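You operate a simulated robot arm through the tools that you are given. There is no shell and no other tool. Be economical: measure what you need, move in short steps, check, and stop when the job is done.

The job below is to be done with a simulated two-armed robot. You get a single attempt, and the scene is never put back.

JOB
Take the purple cup and put it on the top of the red-marked table. Open the middle desk drawer, fetch the black pad and set it in the inside of the middle desk drawer and shut the drawer again. Take the plain cup and leave it on the white notepad. Put one of the small brown moulds from the carrying tray on the red rubber slab. Pick up the cup with the red rim with one hand, pass it to the other hand and put it on the shelf of the air board. Open the lid of the vacuum box. The order is free. Set down upright: purple cup, plain cup, cup with the red rim.
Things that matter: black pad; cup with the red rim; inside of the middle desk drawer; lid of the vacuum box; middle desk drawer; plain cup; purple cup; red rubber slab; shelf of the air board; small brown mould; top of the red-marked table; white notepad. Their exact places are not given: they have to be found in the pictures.

The check looks at the end state, three seconds after you hand in, the way a careful person would. Anything else that was tipped, shoved, dropped, spilled or broken makes it a failure. A push-on lid holds only when it is set on centred and level and pressed home; a screw cap is set on level and turned clockwise until tight.

ROBOT AND FRAMES
Two 7-joint arms with two-finger parallel grippers on one trunk, on a base that drives. Base frame: it is fixed to the floor where the robot stands at the start and does not move with it; the origin is under the middle of the robot, x ahead of it, y to its left, z up; the surface under the hand at the start is at about z = 765. Units: mm, rad, N and s.
The left shoulder is at the start at [70, 130, 960], the right one opposite. With the tool pointing down near the work surface each hand reaches from about 180 to 500 mm from the robot's upright axis, wherever it stands, measured 20 degrees to its own side. Places, roughly: black pad (7x10x4 cm) [-5700, -11900, 900]; cup with the red rim [-5750, -15000, 750]; inside of the middle desk drawer [-4500, -9000, 600]; lid of the vacuum box [1500, -6500, 900]; middle desk drawer [-4500, -9000, 600]; plain cup (8x8x11 cm) [-5900, -13300, 800]; purple cup [500, 0, 750]; red rubber slab (16x16x2 cm) [100, -8600, 800]; shelf of the air board (40x13 cm) [-5960, -13240, 800]; small brown mould (6x10x4 cm) [1600, -9100, 800]; top of the red-marked table [1100, 1600, 800]; white notepad (8x13x2 cm) [-4700, -8600, 800]. Payload 1.57 kg a hand.
The TCP of each hand is the grasp point between the finger pads, 30 mm short of the fingertips. In the tool frame z runs along the fingers and y along their closing line. The gripper opens to 80 mm. The fingers are 17 mm wide and 12 mm thick; the gripper's body (40 by 82 mm) begins 80 mm behind the TCP.
Orientation is that of the tool frame in the base frame, as a unit quaternion [w, x, y, z]. With the fingers straight down and closing along the base's y, the tool's x points along the base's -x, its y along +y and its z along -z.

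CONTROLS
- The arms move only by the tool step_arm. It takes "left_moves", "right_moves" or both (then of equal length, played together; a hand with none holds still); each is text: rows parted by semicolons, each of 7 numbers parted by spaces: the shift along the base's x, y, z in m, then the turn, a rotation vector about the base's x, y, z in rad, then the gripper command, from -1 (fully open) to 1 (shut), values between in proportion. In form: tx ty tz rx ry rz grip; .... A call has 1 to 12 rows; each row is the pose to reach, as a shift and turn from the pose commanded when the call began. Each row takes 0.2 s and may step no farther than 50 mm and 0.15 rad from the row before; otherwise, or with a gripper value out of range, the whole call is refused. Where a pose cannot be reached the arm comes as near as it can. A force on the tool above 40 N (or 10 N above the force at the start of the call, whichever is more), or a blocked arm, ends the call early, and 0.2 s more pass. Each finger travels about 108 mm/s and halts on what it meets, pressing with about 43 N; the grip force reading is that of the motor and also rises with nothing between the fingers. The clock runs only during rows and for 0.2 s after the last one: add rows that repeat a pose to give the fingers time. The reply holds the time, the measured pose of the TCP, the force on the tool along the base axes, the opening and the grip force, in the units named above and with some noise, with the torque about the TCP (base axes, N m) and any sound that the robot's microphone picked up, and new pictures: "pictures" is both (left out), scene, wrist or none (wrist: the cameras of the hands that moved).
- Cameras (640 x 400 px; columns grow to the right, rows downward): "scene" is now at [137.6, 22.6, 1193.5]; the picture's right is [0.26, -0.96, 0.00], its down [-0.51, -0.14, -0.85] and it looks along [0.82, 0.22, -0.53] (base axes); focal length 258 px, centre (320, 200). "left" rides on the left gripper at [72, 7, -122] in its tool frame; the picture's right is [-0.09, 1.00, 0.00], its down [-0.84, -0.08, -0.54] and it looks along [-0.54, -0.05, 0.84] (tool axes); focal length 238 px, centre (320, 200). "right" rides on the right gripper at [72, -7, -122] in its tool frame; the picture's right is [0.09, 1.00, 0.00], its down [-0.84, 0.08, -0.54] and it looks along [-0.54, 0.05, 0.84] (tool axes); focal length 238 px, centre (320, 200).
- slide_trunk(by): slides the trunk up (or, below 0, down) by that many mm; the arms and the scene camera ride with it, the base frame stays. It gives what a move gives, with no picture.
- steer(legs): drives the robot by 1 to 6 legs, each [ahead, left, turn to the left] in mm, mm and rad, along the robot's own axes; the way and the turn of a leg run together, so that a leg with both is an arc; at most 1500 mm and 3.142 rad a leg. The arms and the cameras ride along, it lands a little off, and it stops where it bumps. It gives what a move gives, and a new picture of the scene camera.
- turn_head(pan, tilt): turns the head with the scene camera to pan (to the left, within 1.501 rad either way) and tilt (down, from -0.506 to 1.204), counted from straight ahead of the robot. It gives what a move gives, and a new picture of the scene camera.
- pixel_to_xyz(camera, pixels): for up to 12 pixels [column, row] of the newest picture of that camera ("zoom" is the newest enlarged one), the place [x, y, z] in the base frame of the surface seen there, good to about 3 mm. It takes no simulated time.
- enlarge(camera, box): a new picture of the part [left, top, right, bottom] of that camera's present view, enlarged. It takes no simulated time.
- sign_off(): hands the job in; it is judged then, once.

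Keep the steps short. Do not move on a guess: measure, check each grasp and each placing, and mend mistakes. In all there are 138 turns and 260 pictures (those below and enlarged ones count). Leave the grippers open and the arms clear of the work at the hand-in unless told otherwise, and finish with a single line.

The tools are called after "Call:" by a JSON object that holds its "fn" and its "kwargs". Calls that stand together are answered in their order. step_arm: Moves the arms, as the interface text tells. Its arguments: {"type":"object","properties":{"left_moves":{"type":"string"},"right_moves":{"type":"string"},"pictures":{"type":"string","enum":["both","scene","wrist","none"]}},"required":[]} The other tools are called the same way: slide_trunk (by) slides the trunk up or down; steer (legs) drives the base; turn_head (pan, tilt) turns the head that bears the scene camera; pixel_to_xyz (camera, pixels) gives the place of the surface under pixels of a picture; enlarge (camera, box) takes an enlarged picture of a part of a camera's view; sign_off () hands the job in.

At the start:

```text
t: 0.0
left_position: [319.8, 204.4, 1045.6]
left_orientation: [0.0, 0.001, 1.0, 0.0]
left_ft_force: [-0.1, 0.8, -0.2]
left_wrist_torque: [0.01, -0.01, -0.01]
left_gripper_width: 79.7
left_gripper_force: 0.1
right_position: [371.0, -74.7, 944.7]
right_orientation: [0.0, 0.0, 1.0, 0.001]
right_ft_force: [0.5, 0.1, -0.3]
right_wrist_torque: [0.01, 0.01, 0.0]
right_gripper_width: 80.0
right_gripper_force: 0.2
trunk travel left (down, up): [-598.0, 342.0]
robot x, y, heading: [-0.2, 0.1, 0.003]
head pan, tilt: [0.267, 0.562]
```

scene: 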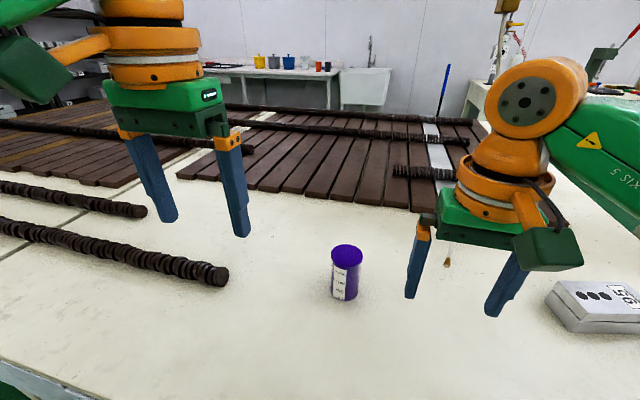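
right: 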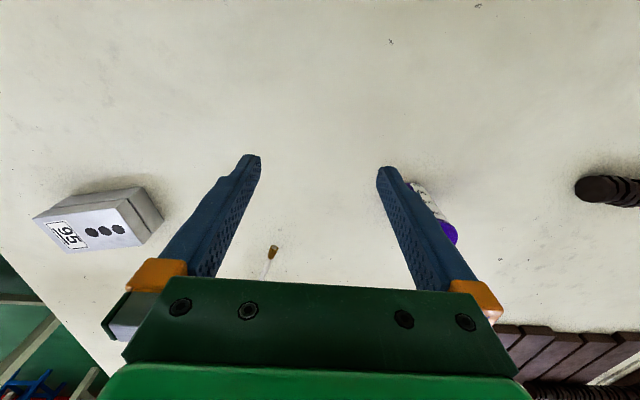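
left: 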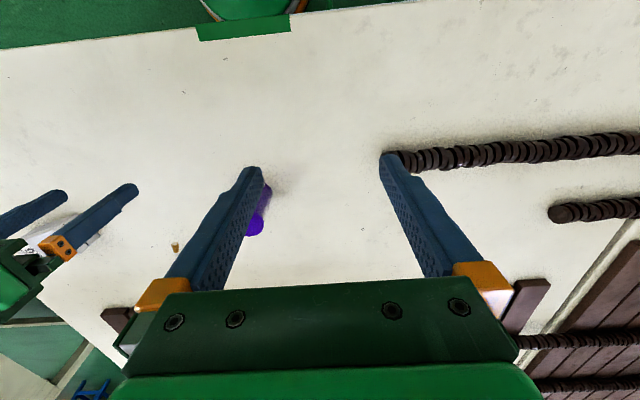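

The purple cup is at about (346,272) in the scene picture; I measure its top, label and foot.

Call:
{"fn": "pixel_to_xyz", "kwargs": {"camera": "scene", "pixels": [[347, 247], [347, 254], [333, 252], [361, 255], [345, 280], [345, 297], [345, 310], [300, 300]]}}

Call:
{"fn": "enlarge", "kwargs": {"camera": "scene", "box": [280, 200, 440, 320]}}

Call:
{"fn": "turn_head", "kwargs": {"pan": 0.9, "tilt": 0.4}}

```text
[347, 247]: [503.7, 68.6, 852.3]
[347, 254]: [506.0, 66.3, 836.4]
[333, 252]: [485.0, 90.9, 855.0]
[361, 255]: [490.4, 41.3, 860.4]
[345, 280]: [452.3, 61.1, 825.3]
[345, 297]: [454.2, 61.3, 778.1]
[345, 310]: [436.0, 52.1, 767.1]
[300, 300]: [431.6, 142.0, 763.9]
```

```text
3.33 times, centred on (360, 260) of scene
```

zoom: 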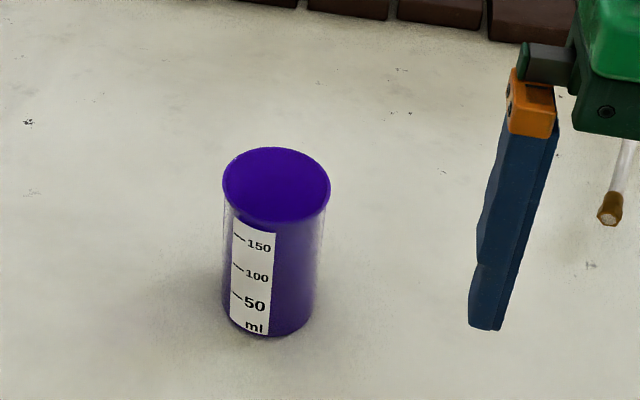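

```text
t: 1.0
left_position: [319.4, 204.4, 1045.8]
left_orientation: [0.001, 0.0, 1.0, 0.0]
left_ft_force: [0.5, 0.6, 0.4]
left_wrist_torque: [0.0, 0.0, 0.02]
left_gripper_width: 79.9
left_gripper_force: 0.1
right_position: [371.3, -74.6, 945.4]
right_orientation: [0.0, 0.0, 1.0, 0.0]
right_ft_force: [0.0, -0.1, -0.9]
right_wrist_torque: [0.0, 0.0, 0.0]
right_gripper_width: 80.0
right_gripper_force: 0.1
trunk travel left (down, up): [-598.0, 342.0]
robot x, y, heading: [0.4, -2.0, 0.0]
head pan, tilt: [0.901, 0.4]
```

scene: 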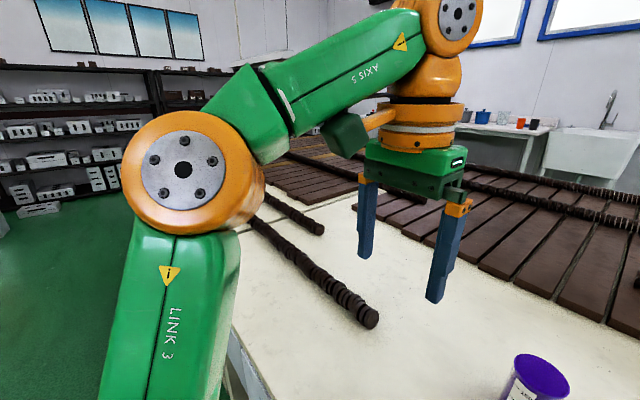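

The cup's rim is at z≈858 and its axis near (480,66). I move the left hand above it and check with its wrist camera.

Call:
{"fn": "step_arm", "kwargs": {"left_moves": "0.04 -0.035 -0.01 0 0 0 -1; 0.08 -0.07 -0.03 0 0 0 -1; 0.12 -0.105 -0.05 0 0 0 -1; 0.14 -0.125 -0.07 0 0 0 -1;0.16 -0.138 -0.09 0 0 0 -1;0.16 -0.138 -0.09 0 0 0 -1", "pictures": "wrist"}}

Call:
{"fn": "turn_head", "kwargs": {"pan": 0.27, "tilt": 0.65}}

```text
refused: row 1 steps farther than a row can; nothing moved
```

```text
t: 2.0
left_position: [319.2, 203.8, 1046.1]
left_orientation: [0.001, 0.0, 1.0, 0.0]
left_ft_force: [0.2, -0.3, -0.1]
left_wrist_torque: [0.02, -0.03, 0.05]
left_gripper_width: 79.8
left_gripper_force: 0.0
right_position: [371.2, -73.9, 945.7]
right_orientation: [0.0, 0.0, 1.0, 0.001]
right_ft_force: [1.0, -0.6, 0.6]
right_wrist_torque: [0.0, 0.0, -0.04]
right_gripper_width: 80.0
right_gripper_force: 0.0
trunk travel left (down, up): [-598.0, 342.0]
robot x, y, heading: [-2.5, 1.4, -0.003]
head pan, tilt: [0.271, 0.649]
```

scene: 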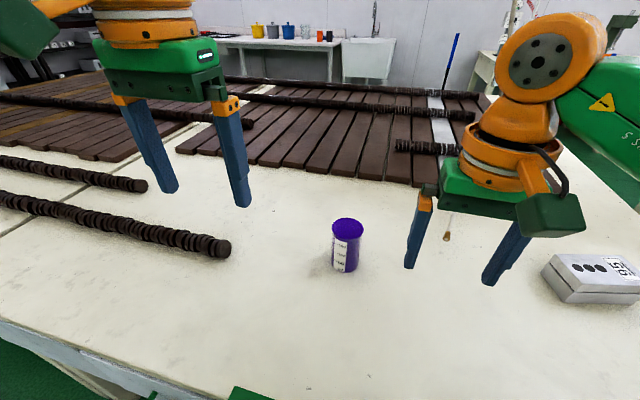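

Step too long (50 mm total per row); I shorten the rows.

Call:
{"fn": "step_arm", "kwargs": {"left_moves": "0.032 -0.028 -0.015 0 0 0 -1; 0.064 -0.056 -0.03 0 0 0 -1; 0.096 -0.084 -0.045 0 0 0 -1; 0.128 -0.112 -0.06 0 0 0 -1;0.16 -0.138 -0.075 0 0 0 -1;0.16 -0.138 -0.09 0 0 0 -1", "pictures": "both"}}

```text
t: 3.4
left_position: [429.1, 66.7, 944.1]
left_orientation: [0.001, 0.0, 1.0, 0.0]
left_ft_force: [-0.2, -0.7, 0.3]
left_wrist_torque: [0.03, -0.01, -0.01]
left_gripper_width: 79.8
left_gripper_force: 0.1
left hand out of reach, approached as far as the arm can: row 3, 4, 5, 6
right_position: [370.6, -76.1, 945.2]
right_orientation: [0.0, 0.001, 1.0, 0.001]
right_ft_force: [0.7, -0.2, 0.2]
right_wrist_torque: [0.04, 0.01, -0.01]
right_gripper_width: 79.9
right_gripper_force: 0.0
trunk travel left (down, up): [-598.0, 342.0]
robot x, y, heading: [-0.8, -1.6, 0.004]
head pan, tilt: [0.271, 0.649]
```

scene: 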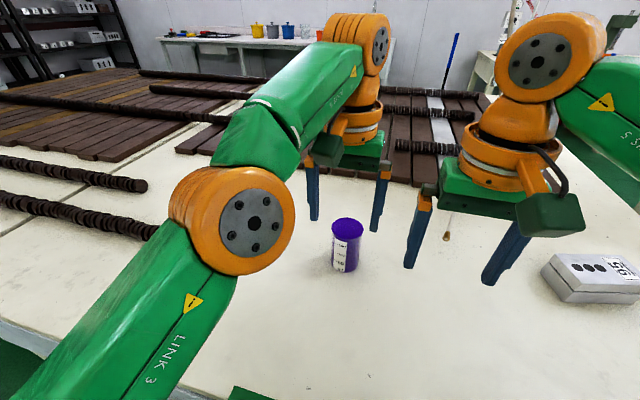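
left: 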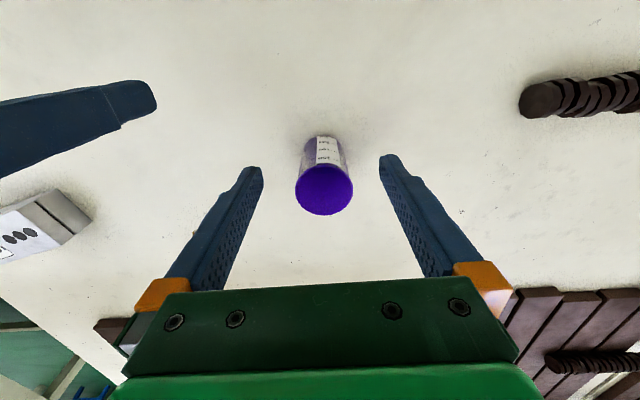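

The reach is longer lower down. I measure the cup from the left wrist picture (top at (324,190)).

Call:
{"fn": "pixel_to_xyz", "kwargs": {"camera": "left", "pixels": [[297, 185], [324, 213], [350, 185], [324, 190], [326, 160], [324, 130]]}}

Call:
{"fn": "pixel_to_xyz", "kwargs": {"camera": "scene", "pixels": [[334, 225], [361, 225], [347, 218], [346, 250], [346, 267], [200, 310], [20, 330], [60, 345]]}}

```text
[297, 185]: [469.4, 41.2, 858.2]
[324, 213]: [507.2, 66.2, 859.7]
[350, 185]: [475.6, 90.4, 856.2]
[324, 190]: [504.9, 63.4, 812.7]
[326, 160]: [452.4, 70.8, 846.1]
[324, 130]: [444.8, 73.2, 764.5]
```

```text
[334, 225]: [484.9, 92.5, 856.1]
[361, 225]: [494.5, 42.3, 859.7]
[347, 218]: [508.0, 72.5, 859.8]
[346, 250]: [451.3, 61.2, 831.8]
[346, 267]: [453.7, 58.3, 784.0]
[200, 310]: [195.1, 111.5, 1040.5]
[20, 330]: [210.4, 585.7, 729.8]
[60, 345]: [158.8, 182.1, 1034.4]
```

Axis is at (479,66.5). I lower the hand by 120 mm here, then check the reading.

Call:
{"fn": "step_arm", "kwargs": {"left_moves": "0 0 -0.04 0 0 0 -1; 0 0 -0.08 0 0 0 -1; 0 0 -0.12 0 0 0 -1; 0 0 -0.12 0 0 0 -1", "pictures": "none"}}

```text
t: 4.4
left_position: [427.4, 66.4, 822.0]
left_orientation: [0.001, 0.0, 1.0, 0.0]
left_ft_force: [-1.0, 0.2, 0.7]
left_wrist_torque: [-0.02, 0.03, 0.01]
left_gripper_width: 80.2
left_gripper_force: 0.1
right_position: [371.3, -75.1, 946.0]
right_orientation: [0.001, 0.0, 1.0, 0.0]
right_ft_force: [-0.2, 0.7, -0.4]
right_wrist_torque: [-0.01, 0.0, -0.03]
right_gripper_width: 80.3
right_gripper_force: 0.1
trunk travel left (down, up): [-598.0, 342.0]
robot x, y, heading: [1.8, -2.1, 0.003]
head pan, tilt: [0.271, 0.649]
```

Now at x=427. Forward 51 mm, then close gently around the cup.

Call:
{"fn": "step_arm", "kwargs": {"left_moves": "0.026 0 0 0 0 0 -1; 0.051 0 0 0 0 0 -1; 0.051 0 0 0 0 0 -1;0.051 0 0 0 0 0 0; 0.051 0 0 0 0 0 1; 0.051 0 0 0 0 0 1", "pictures": "wrist"}}

```text
t: 5.8
left_position: [469.1, 67.6, 822.0]
left_orientation: [0.001, 0.0, 1.0, 0.0]
left_ft_force: [-0.8, 0.5, 0.6]
left_wrist_torque: [-0.02, 0.01, -0.01]
left_gripper_width: 55.9
left_gripper_force: 42.8
left hand out of reach, approached as far as the arm can: row 2, 3, 4, 5, 6
right_position: [370.2, -74.0, 945.8]
right_orientation: [0.001, 0.0, 1.0, 0.002]
right_ft_force: [-0.3, 0.7, 0.3]
right_wrist_torque: [0.02, 0.0, -0.02]
right_gripper_width: 80.0
right_gripper_force: 0.0
trunk travel left (down, up): [-598.0, 342.0]
robot x, y, heading: [-1.2, -0.4, -0.0]
head pan, tilt: [0.271, 0.649]
```

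left: 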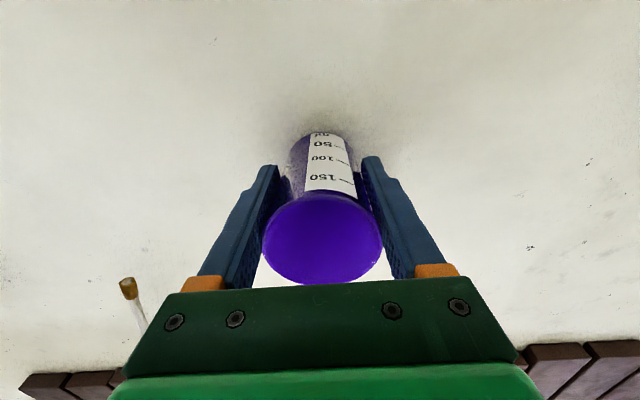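

The grip is 10 mm short of the axis. I open, drive ahead 25 mm and grip again.

Call:
{"fn": "step_arm", "kwargs": {"left_moves": "0 0 0 0 0 0 -1; 0 0 0 0 0 0 -1", "pictures": "none"}}

Call:
{"fn": "steer", "kwargs": {"legs": [[12, 0, 0]]}}

```text
t: 6.4
left_position: [469.2, 66.9, 822.0]
left_orientation: [0.001, 0.0, 1.0, 0.001]
left_ft_force: [-0.6, 0.2, -0.6]
left_wrist_torque: [0.02, -0.02, 0.03]
left_gripper_width: 79.8
left_gripper_force: 0.1
right_position: [370.1, -74.6, 945.3]
right_orientation: [0.001, -0.001, 1.0, 0.001]
right_ft_force: [-0.6, 0.3, -0.4]
right_wrist_torque: [-0.04, 0.01, 0.01]
right_gripper_width: 79.8
right_gripper_force: 0.0
trunk travel left (down, up): [-598.0, 342.0]
robot x, y, heading: [-0.1, 0.8, 0.002]
head pan, tilt: [0.271, 0.649]
```

```text
t: 7.2
left_position: [481.1, 66.7, 823.1]
left_orientation: [0.001, 0.0, 1.0, 0.0]
left_ft_force: [-0.1, -0.7, -0.2]
left_wrist_torque: [-0.01, -0.01, 0.02]
left_gripper_width: 80.0
left_gripper_force: 0.1
right_position: [381.8, -75.3, 946.6]
right_orientation: [0.002, 0.0, 1.0, 0.001]
right_ft_force: [-0.9, -0.6, 0.4]
right_wrist_torque: [0.02, -0.02, -0.01]
right_gripper_width: 80.1
right_gripper_force: 0.1
trunk travel left (down, up): [-598.0, 342.0]
robot x, y, heading: [13.6, 0.7, 0.005]
head pan, tilt: [0.271, 0.649]
```

scene: 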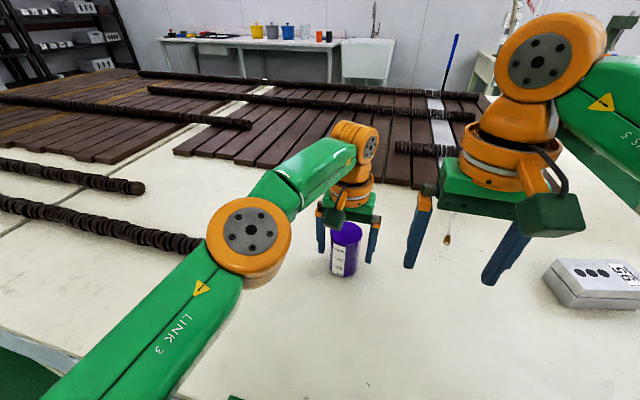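

Centred now at x=481. I close, lift 60 mm and draw it in.

Call:
{"fn": "step_arm", "kwargs": {"left_moves": "0 0 0 0 0 0 0; 0 0 0 0 0 0 1; 0 0 0 0 0 0 1;0 0 0 0 0 0 1; 0 0 0.03 0 0 0 1; -0.02 0 0.06 0 0 0 1; -0.05 0 0.09 0 0 0 1; -0.08 0.02 0.12 0 0 0 1;-0.11 0.04 0.15 0 0 0 1", "pictures": "none"}}

Call:
{"fn": "turn_head", "kwargs": {"pan": 0.95, "tilt": 0.45}}

```text
t: 9.2
left_position: [368.7, 108.9, 972.7]
left_orientation: [0.002, -0.001, 1.0, 0.0]
left_ft_force: [-0.2, 0.7, 0.2]
left_wrist_torque: [-0.02, 0.02, -0.03]
left_gripper_width: 56.4
left_gripper_force: 42.3
left hand out of reach, approached as far as the arm can: row 5
right_position: [381.6, -75.3, 947.1]
right_orientation: [0.0, 0.0, 1.0, 0.0]
right_ft_force: [-0.2, 0.3, -0.5]
right_wrist_torque: [-0.02, -0.02, -0.01]
right_gripper_width: 79.8
right_gripper_force: 0.0
trunk travel left (down, up): [-598.0, 342.0]
robot x, y, heading: [11.1, 3.8, 0.001]
head pan, tilt: [0.271, 0.649]
```

```text
t: 10.2
left_position: [372.7, 105.9, 970.9]
left_orientation: [0.001, 0.0, 1.0, 0.0]
left_ft_force: [0.8, -0.6, -0.4]
left_wrist_torque: [0.04, 0.0, 0.02]
left_gripper_width: 55.9
left_gripper_force: 42.8
right_position: [383.1, -75.8, 946.2]
right_orientation: [0.0, 0.0, 1.0, 0.002]
right_ft_force: [0.4, 0.1, 0.4]
right_wrist_torque: [0.03, 0.01, 0.01]
right_gripper_width: 80.0
right_gripper_force: 0.1
trunk travel left (down, up): [-598.0, 342.0]
robot x, y, heading: [7.3, 1.1, -0.0]
head pan, tilt: [0.949, 0.45]
```

scene: 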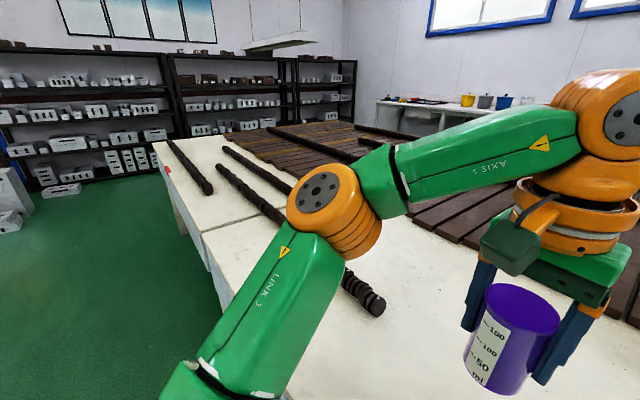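

The cup is held. A red mark shows at about (178,215) on the further table; I measure it, the seam and free space there.

Call:
{"fn": "pixel_to_xyz", "kwargs": {"camera": "scene", "pixels": [[178, 213], [165, 160], [205, 235], [240, 222], [210, 212], [190, 195], [205, 185], [215, 175], [160, 145], [225, 280]]}}

Call:
{"fn": "enlarge", "kwargs": {"camera": "scene", "box": [130, 110, 330, 310]}}

```text
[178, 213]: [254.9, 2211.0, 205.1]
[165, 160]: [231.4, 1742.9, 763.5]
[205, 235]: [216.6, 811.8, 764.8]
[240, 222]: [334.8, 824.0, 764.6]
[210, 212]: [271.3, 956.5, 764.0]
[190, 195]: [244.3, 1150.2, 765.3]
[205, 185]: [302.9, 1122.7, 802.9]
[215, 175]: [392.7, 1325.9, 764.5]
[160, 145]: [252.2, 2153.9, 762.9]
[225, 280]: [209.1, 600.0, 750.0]
```

```text
2.00 times, centred on (230, 210) of scene
```

zoom: 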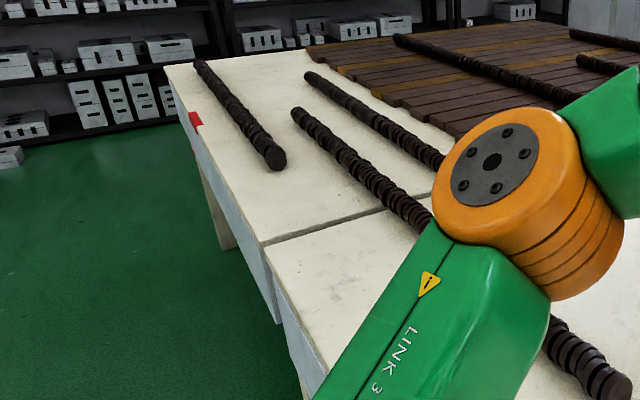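

Call:
{"fn": "pixel_to_xyz", "kwargs": {"camera": "zoom", "pixels": [[300, 215], [330, 205], [340, 180], [265, 225], [300, 120], [277, 160], [380, 190], [270, 185], [375, 205]]}}

Call:
{"fn": "steer", "kwargs": {"legs": [[0, 850, 0]]}}

```text
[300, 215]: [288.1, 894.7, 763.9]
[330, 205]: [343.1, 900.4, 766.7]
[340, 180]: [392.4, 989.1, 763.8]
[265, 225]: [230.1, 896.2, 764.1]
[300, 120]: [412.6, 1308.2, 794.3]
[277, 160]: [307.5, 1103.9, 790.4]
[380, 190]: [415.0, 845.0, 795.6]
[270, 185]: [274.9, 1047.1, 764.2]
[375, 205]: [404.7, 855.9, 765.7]
```

```text
t: 14.7
left_position: [369.3, 950.0, 972.6]
left_orientation: [0.001, -0.002, 1.0, 0.0]
left_ft_force: [-0.2, -0.2, 1.3]
left_wrist_torque: [-0.03, -0.03, 0.02]
left_gripper_width: 55.9
left_gripper_force: 42.9
right_position: [381.4, 769.1, 945.9]
right_orientation: [0.0, -0.003, 1.0, 0.001]
right_ft_force: [-0.3, 0.1, 0.7]
right_wrist_torque: [0.01, -0.02, -0.03]
right_gripper_width: 79.8
right_gripper_force: 0.0
trunk travel left (down, up): [-598.0, 342.0]
robot x, y, heading: [11.1, 840.9, 0.002]
head pan, tilt: [0.949, 0.45]
```

scene: 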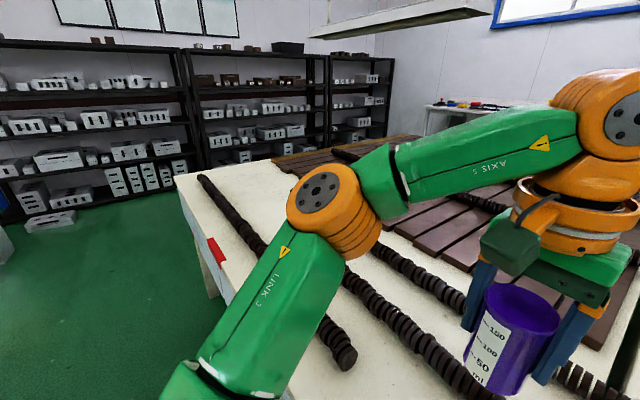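

The cup is over (369,950). The rod lies at x≈415, so I shift back to x≈310, lower partly and look.

Call:
{"fn": "step_arm", "kwargs": {"left_moves": "-0.03 0 0 0 0 0 1; -0.06 0 -0.02 0 0 0 1; -0.06 0 -0.06 0 0 0 1; -0.06 0 -0.1 0 0 0 1;-0.06 0 -0.1 0 0 0 1", "pictures": "none"}}

Call:
{"fn": "turn_head", "kwargs": {"pan": 0.35, "tilt": 0.85}}

```text
t: 15.9
left_position: [309.3, 949.0, 872.2]
left_orientation: [0.001, -0.004, 1.0, 0.0]
left_ft_force: [-0.3, 0.4, 0.2]
left_wrist_torque: [-0.01, 0.02, 0.02]
left_gripper_width: 56.2
left_gripper_force: 42.8
right_position: [380.9, 768.4, 945.9]
right_orientation: [0.001, -0.002, 1.0, 0.002]
right_ft_force: [-0.1, 0.7, -0.6]
right_wrist_torque: [0.04, 0.01, -0.03]
right_gripper_width: 80.0
right_gripper_force: 0.1
trunk travel left (down, up): [-598.0, 342.0]
robot x, y, heading: [10.1, 840.3, 0.009]
head pan, tilt: [0.949, 0.45]
```

```text
t: 16.9
left_position: [308.3, 949.8, 870.4]
left_orientation: [0.001, -0.002, 1.0, 0.0]
left_ft_force: [0.2, -1.0, 0.4]
left_wrist_torque: [0.0, 0.0, 0.01]
left_gripper_width: 56.1
left_gripper_force: 42.8
right_position: [380.6, 769.1, 946.5]
right_orientation: [0.0, -0.002, 1.0, 0.0]
right_ft_force: [0.1, -0.2, 1.0]
right_wrist_torque: [0.0, -0.02, -0.04]
right_gripper_width: 79.7
right_gripper_force: 0.0
trunk travel left (down, up): [-598.0, 342.0]
robot x, y, heading: [10.9, 838.7, 0.006]
head pan, tilt: [0.351, 0.85]
```

scene: 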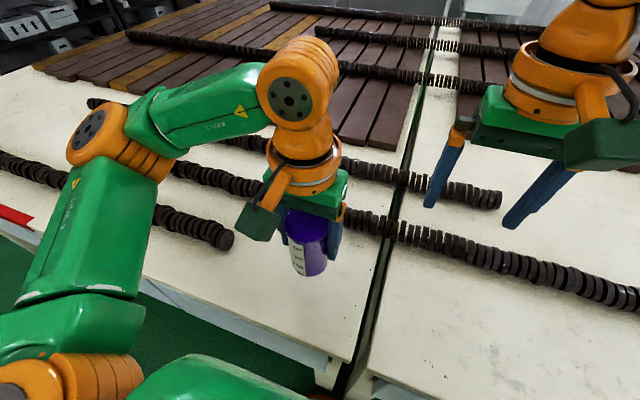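

The spot is free. I lower 46 mm, open, and rise clear.

Call:
{"fn": "step_arm", "kwargs": {"left_moves": "0 0 -0.025 0 0 0 1; 0 0 -0.046 0 0 0 1; 0 0 -0.046 0 0 0 1; 0 0 -0.046 0 0 0 0; 0 0 -0.046 0 0 0 -1; 0 0 -0.046 0 0 0 -1;0 0 0.004 0 0 0 -1;0 0 0.054 0 0 0 -1;0 0 0.104 0 0 0 -1;0 0 0.15 0 0 0 -1;0 0 0.19 0 0 0 -1", "pictures": "scene"}}

```text
t: 19.3
left_position: [306.9, 944.7, 1063.4]
left_orientation: [0.004, -0.001, 1.0, -0.001]
left_ft_force: [0.8, 1.1, -0.1]
left_wrist_torque: [-0.03, -0.01, 0.0]
left_gripper_width: 80.2
left_gripper_force: 0.0
right_position: [379.3, 766.4, 946.4]
right_orientation: [0.002, -0.003, 1.0, 0.001]
right_ft_force: [-0.1, 1.0, 0.2]
right_wrist_torque: [0.04, -0.02, 0.01]
right_gripper_width: 80.1
right_gripper_force: 0.1
trunk travel left (down, up): [-598.0, 342.0]
robot x, y, heading: [9.3, 841.2, 0.004]
head pan, tilt: [0.351, 0.85]
```

scene: 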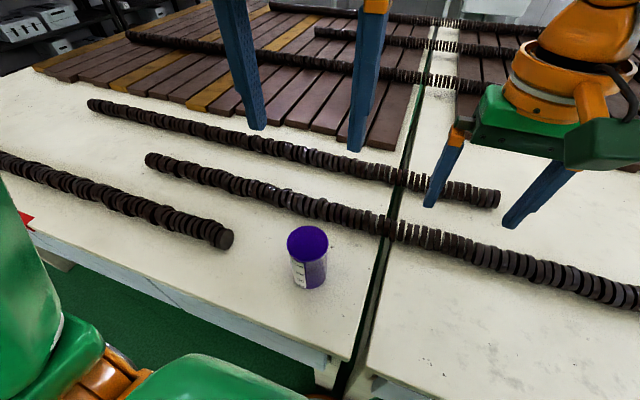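

The purple cup stands on the red-marked table. I look to the right for the way to drive.

Call:
{"fn": "turn_head", "kwargs": {"pan": -1.5, "tilt": 0.25}}

Call:
{"fn": "turn_head", "kwargs": {"pan": 1.5, "tilt": 0.35}}

```text
t: 21.1
left_position: [308.5, 949.0, 1061.5]
left_orientation: [0.002, -0.002, 1.0, -0.002]
left_ft_force: [0.4, 0.3, 0.2]
left_wrist_torque: [0.01, 0.03, -0.01]
left_gripper_width: 79.8
left_gripper_force: 0.1
right_position: [380.4, 767.8, 946.4]
right_orientation: [0.0, -0.004, 1.0, 0.001]
right_ft_force: [0.2, -0.2, 0.2]
right_wrist_torque: [0.03, -0.02, 0.02]
right_gripper_width: 79.8
right_gripper_force: 0.1
trunk travel left (down, up): [-598.0, 342.0]
robot x, y, heading: [12.8, 844.0, 0.005]
head pan, tilt: [-1.499, 0.25]
```

scene: 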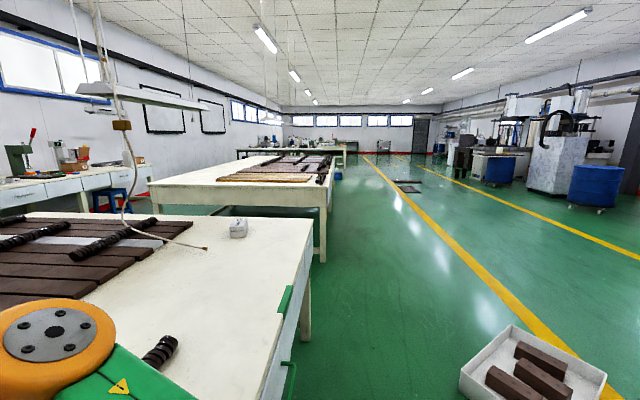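

```text
t: 23.7
left_position: [308.9, 948.9, 1060.6]
left_orientation: [0.0, -0.002, 1.0, -0.001]
left_ft_force: [-0.2, -0.4, -0.1]
left_wrist_torque: [0.01, -0.01, 0.01]
left_gripper_width: 79.9
left_gripper_force: 0.0
right_position: [380.8, 769.2, 946.1]
right_orientation: [0.0, -0.002, 1.0, 0.001]
right_ft_force: [0.3, 0.4, 1.1]
right_wrist_torque: [-0.01, -0.03, -0.03]
right_gripper_width: 80.1
right_gripper_force: 0.0
trunk travel left (down, up): [-598.0, 342.0]
robot x, y, heading: [8.4, 840.2, 0.004]
head pan, tilt: [1.499, 0.351]
```

scene: 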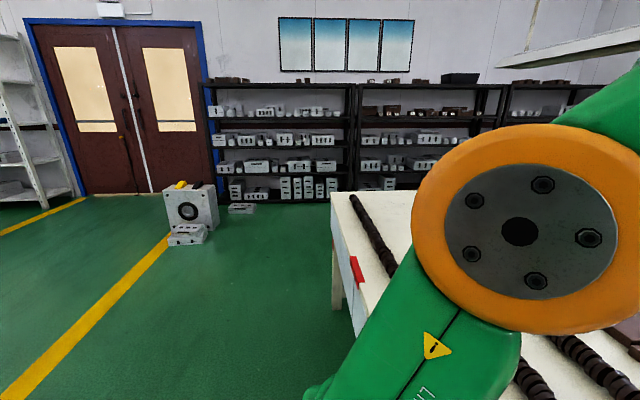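

A box of brown bars is behind me to the right; I look there again and measure it before driving.

Call:
{"fn": "turn_head", "kwargs": {"pan": -1.5, "tilt": 0.45}}

Call:
{"fn": "pixel_to_xyz", "kwargs": {"camera": "scene", "pixels": [[300, 160], [300, 210], [460, 325], [520, 270], [605, 315], [560, 350], [420, 320], [410, 130], [470, 200], [275, 185], [560, 280]]}}

```text
t: 26.3
left_position: [309.3, 949.8, 1061.0]
left_orientation: [0.002, -0.002, 1.0, -0.002]
left_ft_force: [0.3, -1.1, -0.2]
left_wrist_torque: [-0.01, -0.02, 0.0]
left_gripper_width: 80.1
left_gripper_force: 0.1
right_position: [380.4, 768.6, 946.2]
right_orientation: [0.0, -0.002, 1.0, 0.001]
right_ft_force: [-0.7, -0.6, 0.2]
right_wrist_torque: [-0.03, 0.01, -0.01]
right_gripper_width: 80.0
right_gripper_force: 0.1
trunk travel left (down, up): [-598.0, 342.0]
robot x, y, heading: [9.0, 839.6, 0.01]
head pan, tilt: [-1.499, 0.45]
```

scene: 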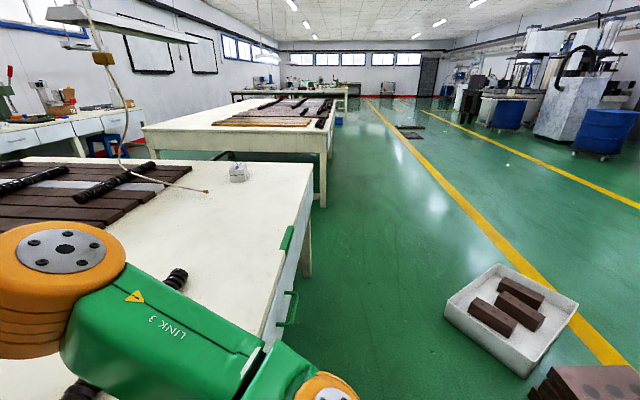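

```text
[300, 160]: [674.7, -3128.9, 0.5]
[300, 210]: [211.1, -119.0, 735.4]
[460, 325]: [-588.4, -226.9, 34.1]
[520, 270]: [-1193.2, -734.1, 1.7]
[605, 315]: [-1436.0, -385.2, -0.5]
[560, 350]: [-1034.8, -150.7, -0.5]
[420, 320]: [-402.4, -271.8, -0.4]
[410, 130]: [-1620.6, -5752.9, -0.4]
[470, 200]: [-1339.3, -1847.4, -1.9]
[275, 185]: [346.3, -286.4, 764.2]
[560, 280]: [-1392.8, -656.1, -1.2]
```

Call:
{"fn": "pixel_to_xyz", "kwargs": {"camera": "scene", "pixels": [[318, 205], [326, 140], [150, 133], [312, 168], [207, 191], [165, 178], [120, 120], [448, 300], [575, 300], [530, 372], [620, 372], [535, 395]]}}

Call:
{"fn": "step_arm", "kwargs": {"left_moves": "-0.03 0.03 0.01 0 0 0 -1;-0.06 0.06 0.01 0 0 0 -1;-0.07 0.08 0.01 0 0 0 -1;-0.07 0.08 0.01 0 0 0 -1", "right_moves": "-0.03 -0.02 0.02 0 0 0 -1;-0.06 -0.04 0.04 0 0 0 -1;-0.10 -0.06 0.06 0 0 0 -1;-0.14 -0.08 0.07 0 0 0 -1", "pictures": "none"}}

```text
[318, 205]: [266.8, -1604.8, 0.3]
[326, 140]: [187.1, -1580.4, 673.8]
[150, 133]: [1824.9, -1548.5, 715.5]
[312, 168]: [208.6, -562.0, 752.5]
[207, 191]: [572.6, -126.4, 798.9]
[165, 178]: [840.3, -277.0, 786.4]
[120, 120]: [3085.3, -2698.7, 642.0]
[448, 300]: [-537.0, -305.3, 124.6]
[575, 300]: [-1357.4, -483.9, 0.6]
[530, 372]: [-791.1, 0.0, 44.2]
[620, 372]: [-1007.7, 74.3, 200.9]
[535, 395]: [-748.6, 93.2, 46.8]
```

```text
t: 27.3
left_position: [254.9, 1017.3, 1039.1]
left_orientation: [0.002, -0.003, 1.0, 0.001]
left_ft_force: [-0.4, -0.1, 0.2]
left_wrist_torque: [0.05, -0.02, 0.01]
left_gripper_width: 80.0
left_gripper_force: 0.0
left hand out of reach, approached as far as the arm can: row 1, 2, 3, 4
right_position: [238.1, 685.9, 1016.3]
right_orientation: [0.001, -0.002, 1.0, 0.001]
right_ft_force: [0.0, -0.9, -0.5]
right_wrist_torque: [0.07, -0.02, 0.02]
right_gripper_width: 80.1
right_gripper_force: 0.2
trunk travel left (down, up): [-598.0, 342.0]
robot x, y, heading: [10.0, 841.2, 0.011]
head pan, tilt: [-1.499, 0.45]
```

Way along the table is clear (box at x<-540). I drive right past it, then turn to face -y.

Call:
{"fn": "steer", "kwargs": {"legs": [[0, -1000, 0], [0, -950, 0], [0, 0, -1.58], [0, -600, 0]]}}

Call:
{"fn": "turn_head", "kwargs": {"pan": 0.0, "tilt": 0.25}}

```text
t: 44.0
left_position: [-412.4, -1361.2, 1038.5]
left_orientation: [-0.001, 0.711, 0.703, -0.001]
left_ft_force: [0.6, 0.6, 0.2]
left_wrist_torque: [-0.01, -0.03, 0.02]
left_gripper_width: 79.9
left_gripper_force: 0.1
right_position: [-743.2, -1337.2, 1016.2]
right_orientation: [0.0, 0.711, 0.703, 0.001]
right_ft_force: [0.0, 0.2, -0.9]
right_wrist_torque: [-0.02, 0.0, -0.01]
right_gripper_width: 80.2
right_gripper_force: 0.0
trunk travel left (down, up): [-598.0, 342.0]
robot x, y, heading: [-585.9, -1112.6, -1.582]
head pan, tilt: [-1.499, 0.45]
```

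scene: 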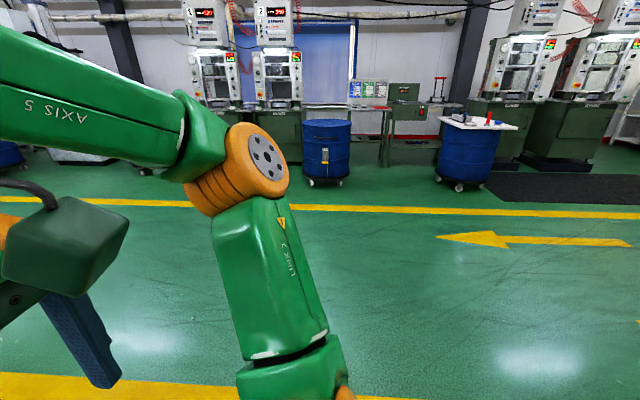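

```text
t: 45.6
left_position: [-413.9, -1360.3, 1039.4]
left_orientation: [0.0, 0.711, 0.703, -0.001]
left_ft_force: [-0.5, -0.5, 0.4]
left_wrist_torque: [0.0, 0.02, 0.0]
left_gripper_width: 79.9
left_gripper_force: 0.0
right_position: [-743.5, -1337.2, 1016.7]
right_orientation: [0.0, 0.711, 0.703, 0.001]
right_ft_force: [-0.5, 0.0, -0.2]
right_wrist_torque: [0.02, 0.01, 0.0]
right_gripper_width: 80.2
right_gripper_force: 0.1
trunk travel left (down, up): [-598.0, 342.0]
robot x, y, heading: [-586.6, -1109.0, -1.585]
head pan, tilt: [0.0, 0.25]
```

scene: 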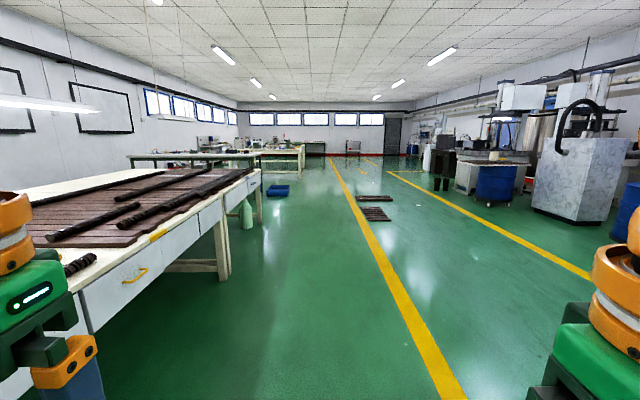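

Call:
{"fn": "pixel_to_xyz", "kwargs": {"camera": "scene", "pixels": [[362, 212], [375, 221], [290, 190], [290, 198], [258, 165], [285, 158], [303, 160], [330, 175], [350, 150], [350, 160]]}}

Call:
{"fn": "steer", "kwargs": {"legs": [[1400, 0, 0], [1000, 0, 0]]}}

```text
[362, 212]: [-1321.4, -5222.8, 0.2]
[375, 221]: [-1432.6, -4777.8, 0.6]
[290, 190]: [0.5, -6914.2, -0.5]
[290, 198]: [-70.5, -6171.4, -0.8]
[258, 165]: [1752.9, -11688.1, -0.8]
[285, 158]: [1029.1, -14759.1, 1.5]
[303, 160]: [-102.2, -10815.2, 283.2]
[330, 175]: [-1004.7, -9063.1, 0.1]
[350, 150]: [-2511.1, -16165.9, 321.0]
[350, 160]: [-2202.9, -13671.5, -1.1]
```

```text
t: 57.4
left_position: [-433.4, -3764.3, 1039.2]
left_orientation: [-0.001, 0.711, 0.703, 0.0]
left_ft_force: [0.6, 0.1, 0.7]
left_wrist_torque: [-0.02, -0.01, 0.01]
left_gripper_width: 80.2
left_gripper_force: 0.0
right_position: [-763.1, -3742.2, 1016.2]
right_orientation: [0.002, 0.711, 0.703, -0.001]
right_ft_force: [-0.2, 0.4, -0.7]
right_wrist_torque: [0.0, 0.01, -0.01]
right_gripper_width: 80.0
right_gripper_force: 0.0
trunk travel left (down, up): [-598.0, 342.0]
robot x, y, heading: [-604.3, -3512.4, -1.588]
head pan, tilt: [0.0, 0.25]
```

scene: 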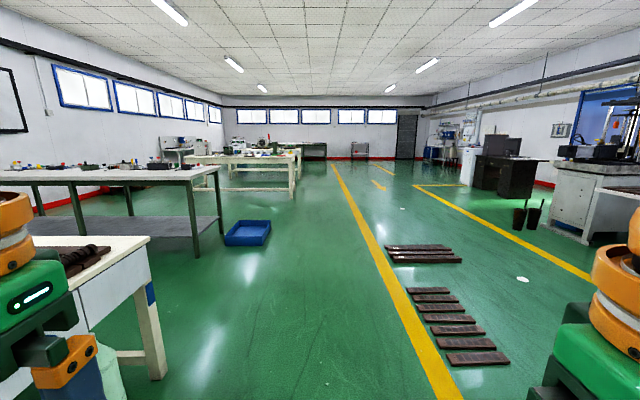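

I enlarge the bench at the left and the further table.

Call:
{"fn": "enlarge", "kwargs": {"camera": "scene", "box": [0, 120, 330, 270]}}

Call:
{"fn": "pixel_to_xyz", "kwargs": {"camera": "scene", "pixels": [[195, 253], [220, 232], [190, 180], [130, 163], [40, 165], [295, 190], [245, 153], [155, 165], [225, 240], [510, 205], [540, 215], [475, 270]]}}

```text
1.94 times, centred on (165, 195) of scene
```

zoom: 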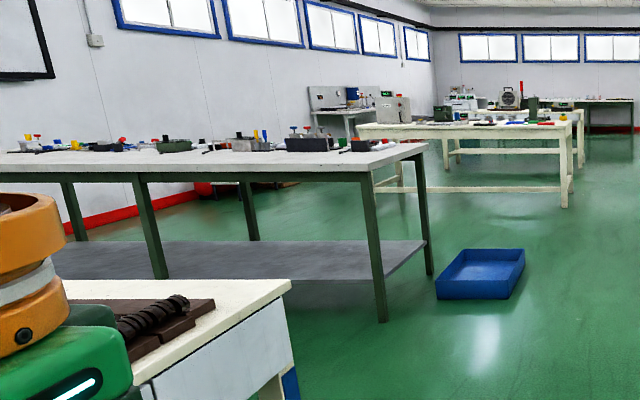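

```text
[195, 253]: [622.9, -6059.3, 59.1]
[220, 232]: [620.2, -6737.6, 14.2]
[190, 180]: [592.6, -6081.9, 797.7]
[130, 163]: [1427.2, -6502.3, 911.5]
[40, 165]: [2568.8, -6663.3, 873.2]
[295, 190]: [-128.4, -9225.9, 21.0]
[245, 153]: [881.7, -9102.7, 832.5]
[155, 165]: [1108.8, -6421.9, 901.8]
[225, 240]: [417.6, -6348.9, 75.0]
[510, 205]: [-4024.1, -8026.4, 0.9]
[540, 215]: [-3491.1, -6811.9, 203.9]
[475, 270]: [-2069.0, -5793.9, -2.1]
```

The bench's back side is at y≈-6740, with the vacuum box near it. I drive down the aisle to y≈-7500 and face +x.

Call:
{"fn": "steer", "kwargs": {"legs": [[1400, 0, 0], [1400, 0, 0.017], [1190, 0, 0], [0, 0, 1.571]]}}

```text
t: 80.3
left_position: [-388.6, -7318.9, 1039.1]
left_orientation: [0.0, 0.015, 1.0, 0.001]
left_ft_force: [-0.1, 0.1, 1.0]
left_wrist_torque: [0.01, 0.03, -0.02]
left_gripper_width: 80.0
left_gripper_force: 0.0
right_position: [-417.8, -7650.1, 1015.2]
right_orientation: [0.001, 0.016, 1.0, 0.001]
right_ft_force: [-0.4, 0.3, 0.0]
right_wrist_torque: [0.05, 0.01, -0.01]
right_gripper_width: 80.0
right_gripper_force: 0.0
trunk travel left (down, up): [-598.0, 342.0]
robot x, y, heading: [-642.6, -7486.3, -0.027]
head pan, tilt: [0.0, 0.25]
```

scene: 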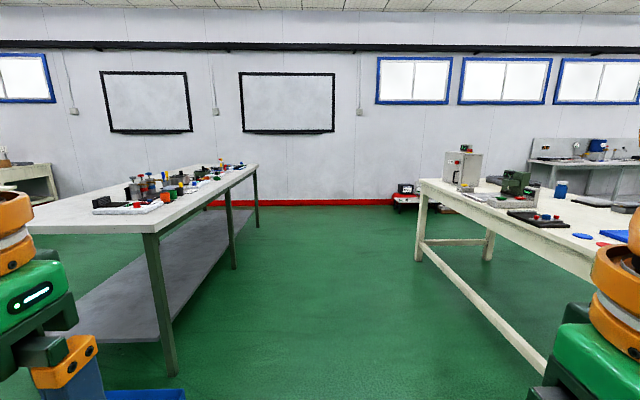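

Call:
{"fn": "enlarge", "kwargs": {"camera": "scene", "box": [60, 130, 280, 270]}}

Call:
{"fn": "enlarge", "kwargs": {"camera": "scene", "box": [400, 130, 640, 280]}}

Call:
{"fn": "pixel_to_xyz", "kwargs": {"camera": "scene", "pixels": [[130, 210], [150, 187], [190, 185], [150, 235], [240, 172], [420, 185], [600, 260], [460, 170], [550, 215], [515, 180], [570, 195], [165, 360]]}}

```text
2.86 times, centred on (170, 200) of scene
```

zoom: 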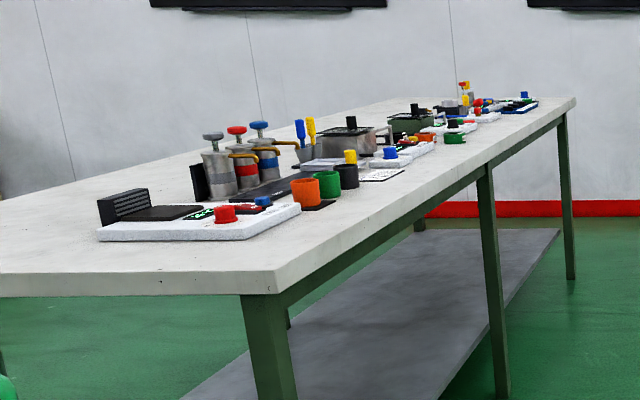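

```text
2.67 times, centred on (520, 205) of scene
```

zoom: 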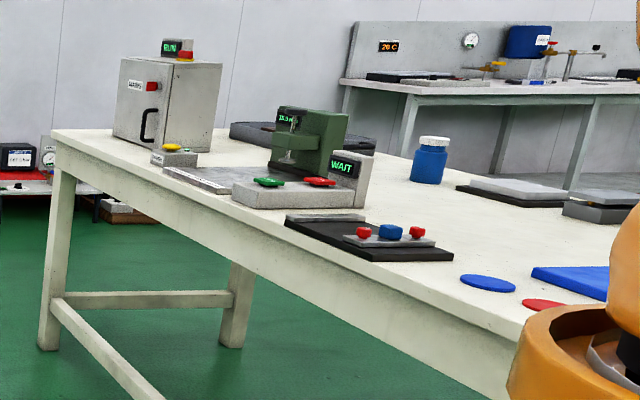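

```text
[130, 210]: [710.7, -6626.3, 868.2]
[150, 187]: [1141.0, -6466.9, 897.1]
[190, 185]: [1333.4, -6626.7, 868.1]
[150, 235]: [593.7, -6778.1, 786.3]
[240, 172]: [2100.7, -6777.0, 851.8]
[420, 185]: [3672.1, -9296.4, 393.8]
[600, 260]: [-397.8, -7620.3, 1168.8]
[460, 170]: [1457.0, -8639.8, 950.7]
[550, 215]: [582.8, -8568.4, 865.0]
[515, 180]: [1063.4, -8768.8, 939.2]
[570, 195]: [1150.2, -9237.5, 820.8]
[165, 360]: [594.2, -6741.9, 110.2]
```

Call:
{"fn": "steer", "kwargs": {"legs": [[1400, 0, 0.027], [690, 0, 0], [0, 0, 1.571], [200, 0, 0]]}}

Call:
{"fn": "turn_head", "kwargs": {"pan": 0.0, "tilt": 0.5}}

```text
t: 95.6
left_position: [1263.7, -7062.0, 1040.0]
left_orientation: [0.0, -0.702, 0.712, 0.0]
left_ft_force: [-0.4, 0.6, 1.3]
left_wrist_torque: [0.01, -0.01, 0.01]
left_gripper_width: 79.8
left_gripper_force: 0.0
right_position: [1594.2, -7086.3, 1015.2]
right_orientation: [0.0, -0.703, 0.712, 0.001]
right_ft_force: [-0.3, 0.0, -0.2]
right_wrist_torque: [0.01, 0.0, 0.02]
right_gripper_width: 79.8
right_gripper_force: 0.1
trunk travel left (down, up): [-598.0, 342.0]
robot x, y, heading: [1439.7, -7315.5, 1.561]
head pan, tilt: [0.0, 0.25]
```

scene: 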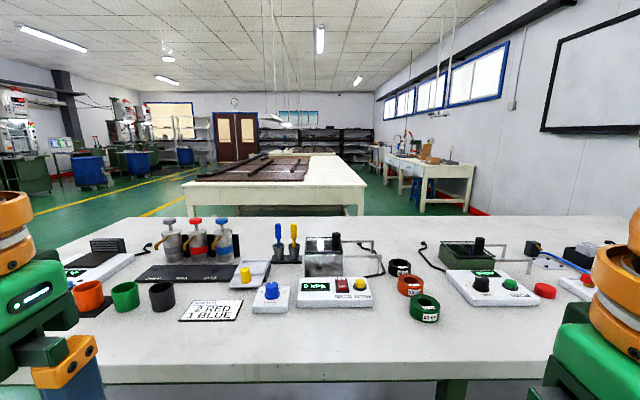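

```text
t: 96.4
left_position: [1263.6, -7062.0, 1039.1]
left_orientation: [0.0, -0.703, 0.711, 0.001]
left_ft_force: [0.3, 0.9, -0.7]
left_wrist_torque: [0.0, 0.02, 0.0]
left_gripper_width: 80.1
left_gripper_force: 0.0
right_position: [1592.9, -7084.1, 1014.8]
right_orientation: [-0.001, -0.703, 0.712, 0.001]
right_ft_force: [0.6, -0.4, -0.3]
right_wrist_torque: [-0.02, 0.0, -0.03]
right_gripper_width: 80.2
right_gripper_force: 0.0
trunk travel left (down, up): [-598.0, 342.0]
robot x, y, heading: [1438.3, -7316.1, 1.558]
head pan, tilt: [0.0, 0.499]
```

scene: 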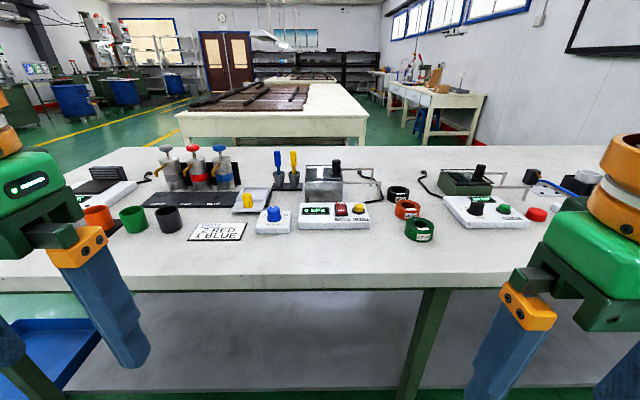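

Two lidded boxes stand at (323,180) and (468,182). I enlarge both.

Call:
{"fn": "enlarge", "kwargs": {"camera": "scene", "box": [240, 140, 400, 240]}}

Call:
{"fn": "enlarge", "kwargs": {"camera": "scene", "box": [400, 140, 560, 240]}}

Call:
{"fn": "pixel_to_xyz", "kwargs": {"camera": "scene", "pixels": [[325, 180], [325, 195], [337, 170], [310, 171], [373, 172], [468, 182], [480, 170], [340, 210], [358, 209], [315, 211], [420, 270]]}}

```text
4.00 times, centred on (320, 190) of scene
```

zoom: 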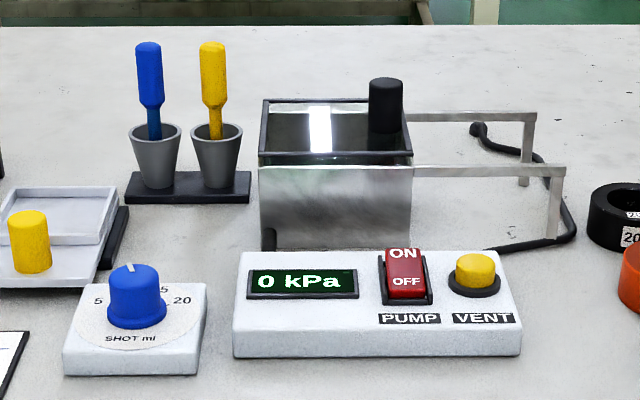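

```text
4.00 times, centred on (480, 190) of scene
```

zoom: 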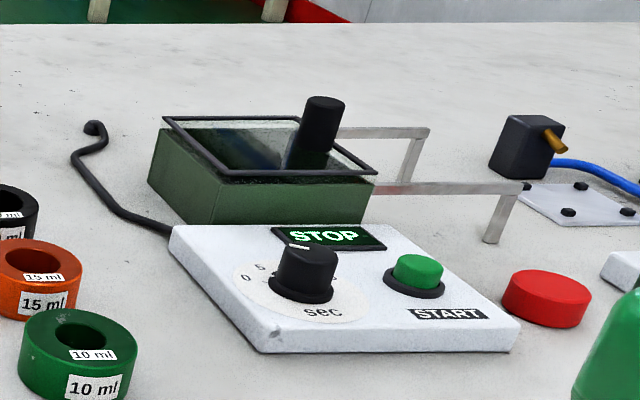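

```text
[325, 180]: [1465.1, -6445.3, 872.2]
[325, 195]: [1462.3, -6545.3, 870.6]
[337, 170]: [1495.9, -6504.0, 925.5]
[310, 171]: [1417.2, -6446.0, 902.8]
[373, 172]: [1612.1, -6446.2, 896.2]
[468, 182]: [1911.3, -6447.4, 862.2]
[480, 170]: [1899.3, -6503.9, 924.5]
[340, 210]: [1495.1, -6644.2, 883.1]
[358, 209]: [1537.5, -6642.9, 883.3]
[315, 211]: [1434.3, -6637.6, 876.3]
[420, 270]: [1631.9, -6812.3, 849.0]
```

The left one ("0 kPa", PUMP/VENT) is the vacuum box: its lid with black knob at (1496,-6504,925) runs on rails to +x. I raise the trunk and check the room under the bench edge before going closer.

Call:
{"fn": "pixel_to_xyz", "kwargs": {"camera": "scene", "pixels": [[250, 360], [250, 300], [250, 283], [425, 330], [340, 385], [277, 155], [293, 155]]}}

Call:
{"fn": "slide_trunk", "kwargs": {"by": 100}}

Call:
{"fn": "steer", "kwargs": {"legs": [[200, -40, 0.01]]}}

```text
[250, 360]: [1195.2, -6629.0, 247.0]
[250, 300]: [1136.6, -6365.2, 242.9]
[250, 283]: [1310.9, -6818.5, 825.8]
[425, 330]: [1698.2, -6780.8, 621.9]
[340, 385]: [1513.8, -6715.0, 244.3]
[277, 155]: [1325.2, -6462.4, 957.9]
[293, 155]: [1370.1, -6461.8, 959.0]
```

```text
t: 97.7
left_position: [1263.4, -7064.2, 1140.0]
left_orientation: [0.0, -0.703, 0.711, 0.0]
left_ft_force: [-0.7, 0.0, 0.0]
left_wrist_torque: [-0.02, -0.02, -0.02]
left_gripper_width: 79.9
left_gripper_force: 0.1
right_position: [1592.8, -7086.2, 1115.3]
right_orientation: [0.0, -0.703, 0.712, 0.001]
right_ft_force: [-0.1, 0.8, 0.6]
right_wrist_torque: [-0.03, -0.01, 0.0]
right_gripper_width: 79.9
right_gripper_force: 0.0
trunk travel left (down, up): [-698.0, 242.0]
robot x, y, heading: [1435.8, -7316.1, 1.563]
head pan, tilt: [0.0, 0.499]
```

```text
t: 99.3
left_position: [1301.6, -6865.4, 1139.5]
left_orientation: [0.002, -0.705, 0.709, 0.0]
left_ft_force: [-0.1, -0.6, 0.5]
left_wrist_torque: [-0.01, 0.01, -0.03]
left_gripper_width: 79.9
left_gripper_force: 0.0
right_position: [1633.2, -6887.3, 1116.0]
right_orientation: [0.001, -0.705, 0.709, 0.002]
right_ft_force: [-0.8, 0.0, 1.2]
right_wrist_torque: [-0.03, 0.0, 0.02]
right_gripper_width: 80.0
right_gripper_force: 0.1
trunk travel left (down, up): [-698.0, 242.0]
robot x, y, heading: [1476.3, -7115.0, 1.56]
head pan, tilt: [0.0, 0.499]
```

scene: 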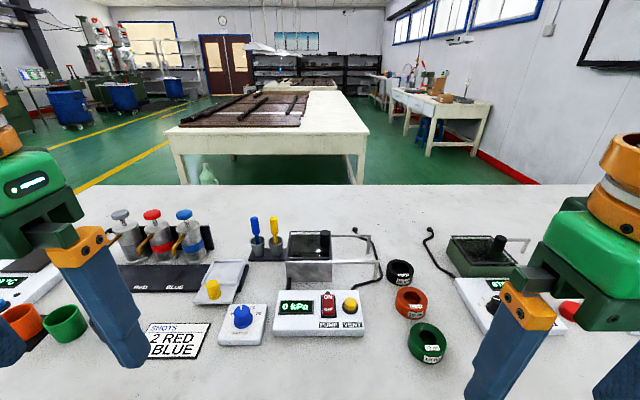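

I go 105 mm closer (same gap as at the first table) and 110 mm left so the knob is straight ahead of the right shoulder.

Call:
{"fn": "steer", "kwargs": {"legs": [[105, 110, 0.01]]}}

Call:
{"fn": "pixel_to_xyz", "kwargs": {"camera": "scene", "pixels": [[320, 200], [400, 300]]}}

```text
t: 100.7
left_position: [1194.2, -6762.4, 1140.3]
left_orientation: [0.0, 0.708, -0.706, -0.001]
left_ft_force: [-0.5, -0.5, -0.2]
left_wrist_torque: [-0.01, 0.03, 0.0]
left_gripper_width: 80.3
left_gripper_force: 0.0
right_position: [1524.1, -6779.0, 1116.1]
right_orientation: [0.0, 0.708, -0.706, -0.002]
right_ft_force: [1.3, -0.5, 0.5]
right_wrist_torque: [-0.04, -0.01, -0.01]
right_gripper_width: 80.0
right_gripper_force: 0.0
trunk travel left (down, up): [-698.0, 242.0]
robot x, y, heading: [1368.1, -7008.6, 1.576]
head pan, tilt: [0.0, 0.499]
```

scene: 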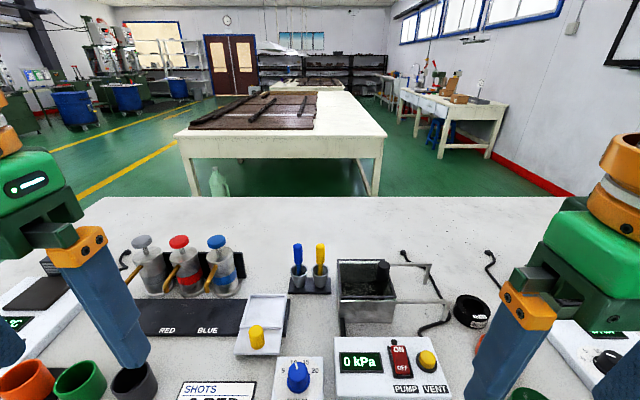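

```text
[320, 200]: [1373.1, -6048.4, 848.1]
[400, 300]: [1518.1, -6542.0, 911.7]
```

Call:
{"fn": "enlarge", "kwargs": {"camera": "scene", "box": [320, 235, 480, 335]}}

Call:
{"fn": "pixel_to_xyz", "kwargs": {"camera": "scene", "pixels": [[383, 264], [383, 275], [378, 285], [340, 262], [388, 262], [342, 300], [393, 298], [425, 265], [445, 302]]}}

```text
4.00 times, centred on (400, 285) of scene
```

zoom: 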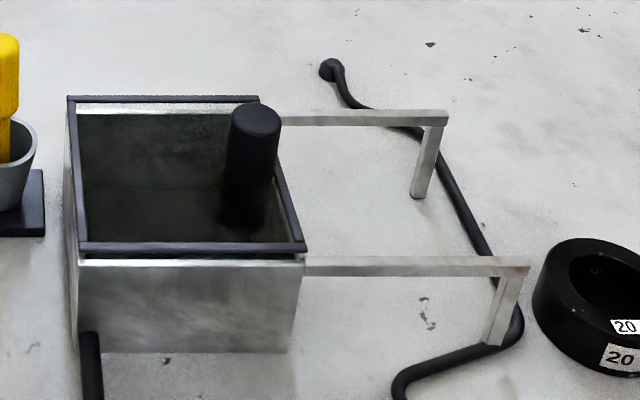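

```text
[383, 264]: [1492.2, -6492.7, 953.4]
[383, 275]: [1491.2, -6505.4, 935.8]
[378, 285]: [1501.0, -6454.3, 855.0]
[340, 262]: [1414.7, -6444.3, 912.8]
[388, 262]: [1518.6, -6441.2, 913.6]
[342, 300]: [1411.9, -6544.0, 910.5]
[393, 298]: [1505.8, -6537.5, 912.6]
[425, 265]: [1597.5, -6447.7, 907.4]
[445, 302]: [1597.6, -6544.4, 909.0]
```

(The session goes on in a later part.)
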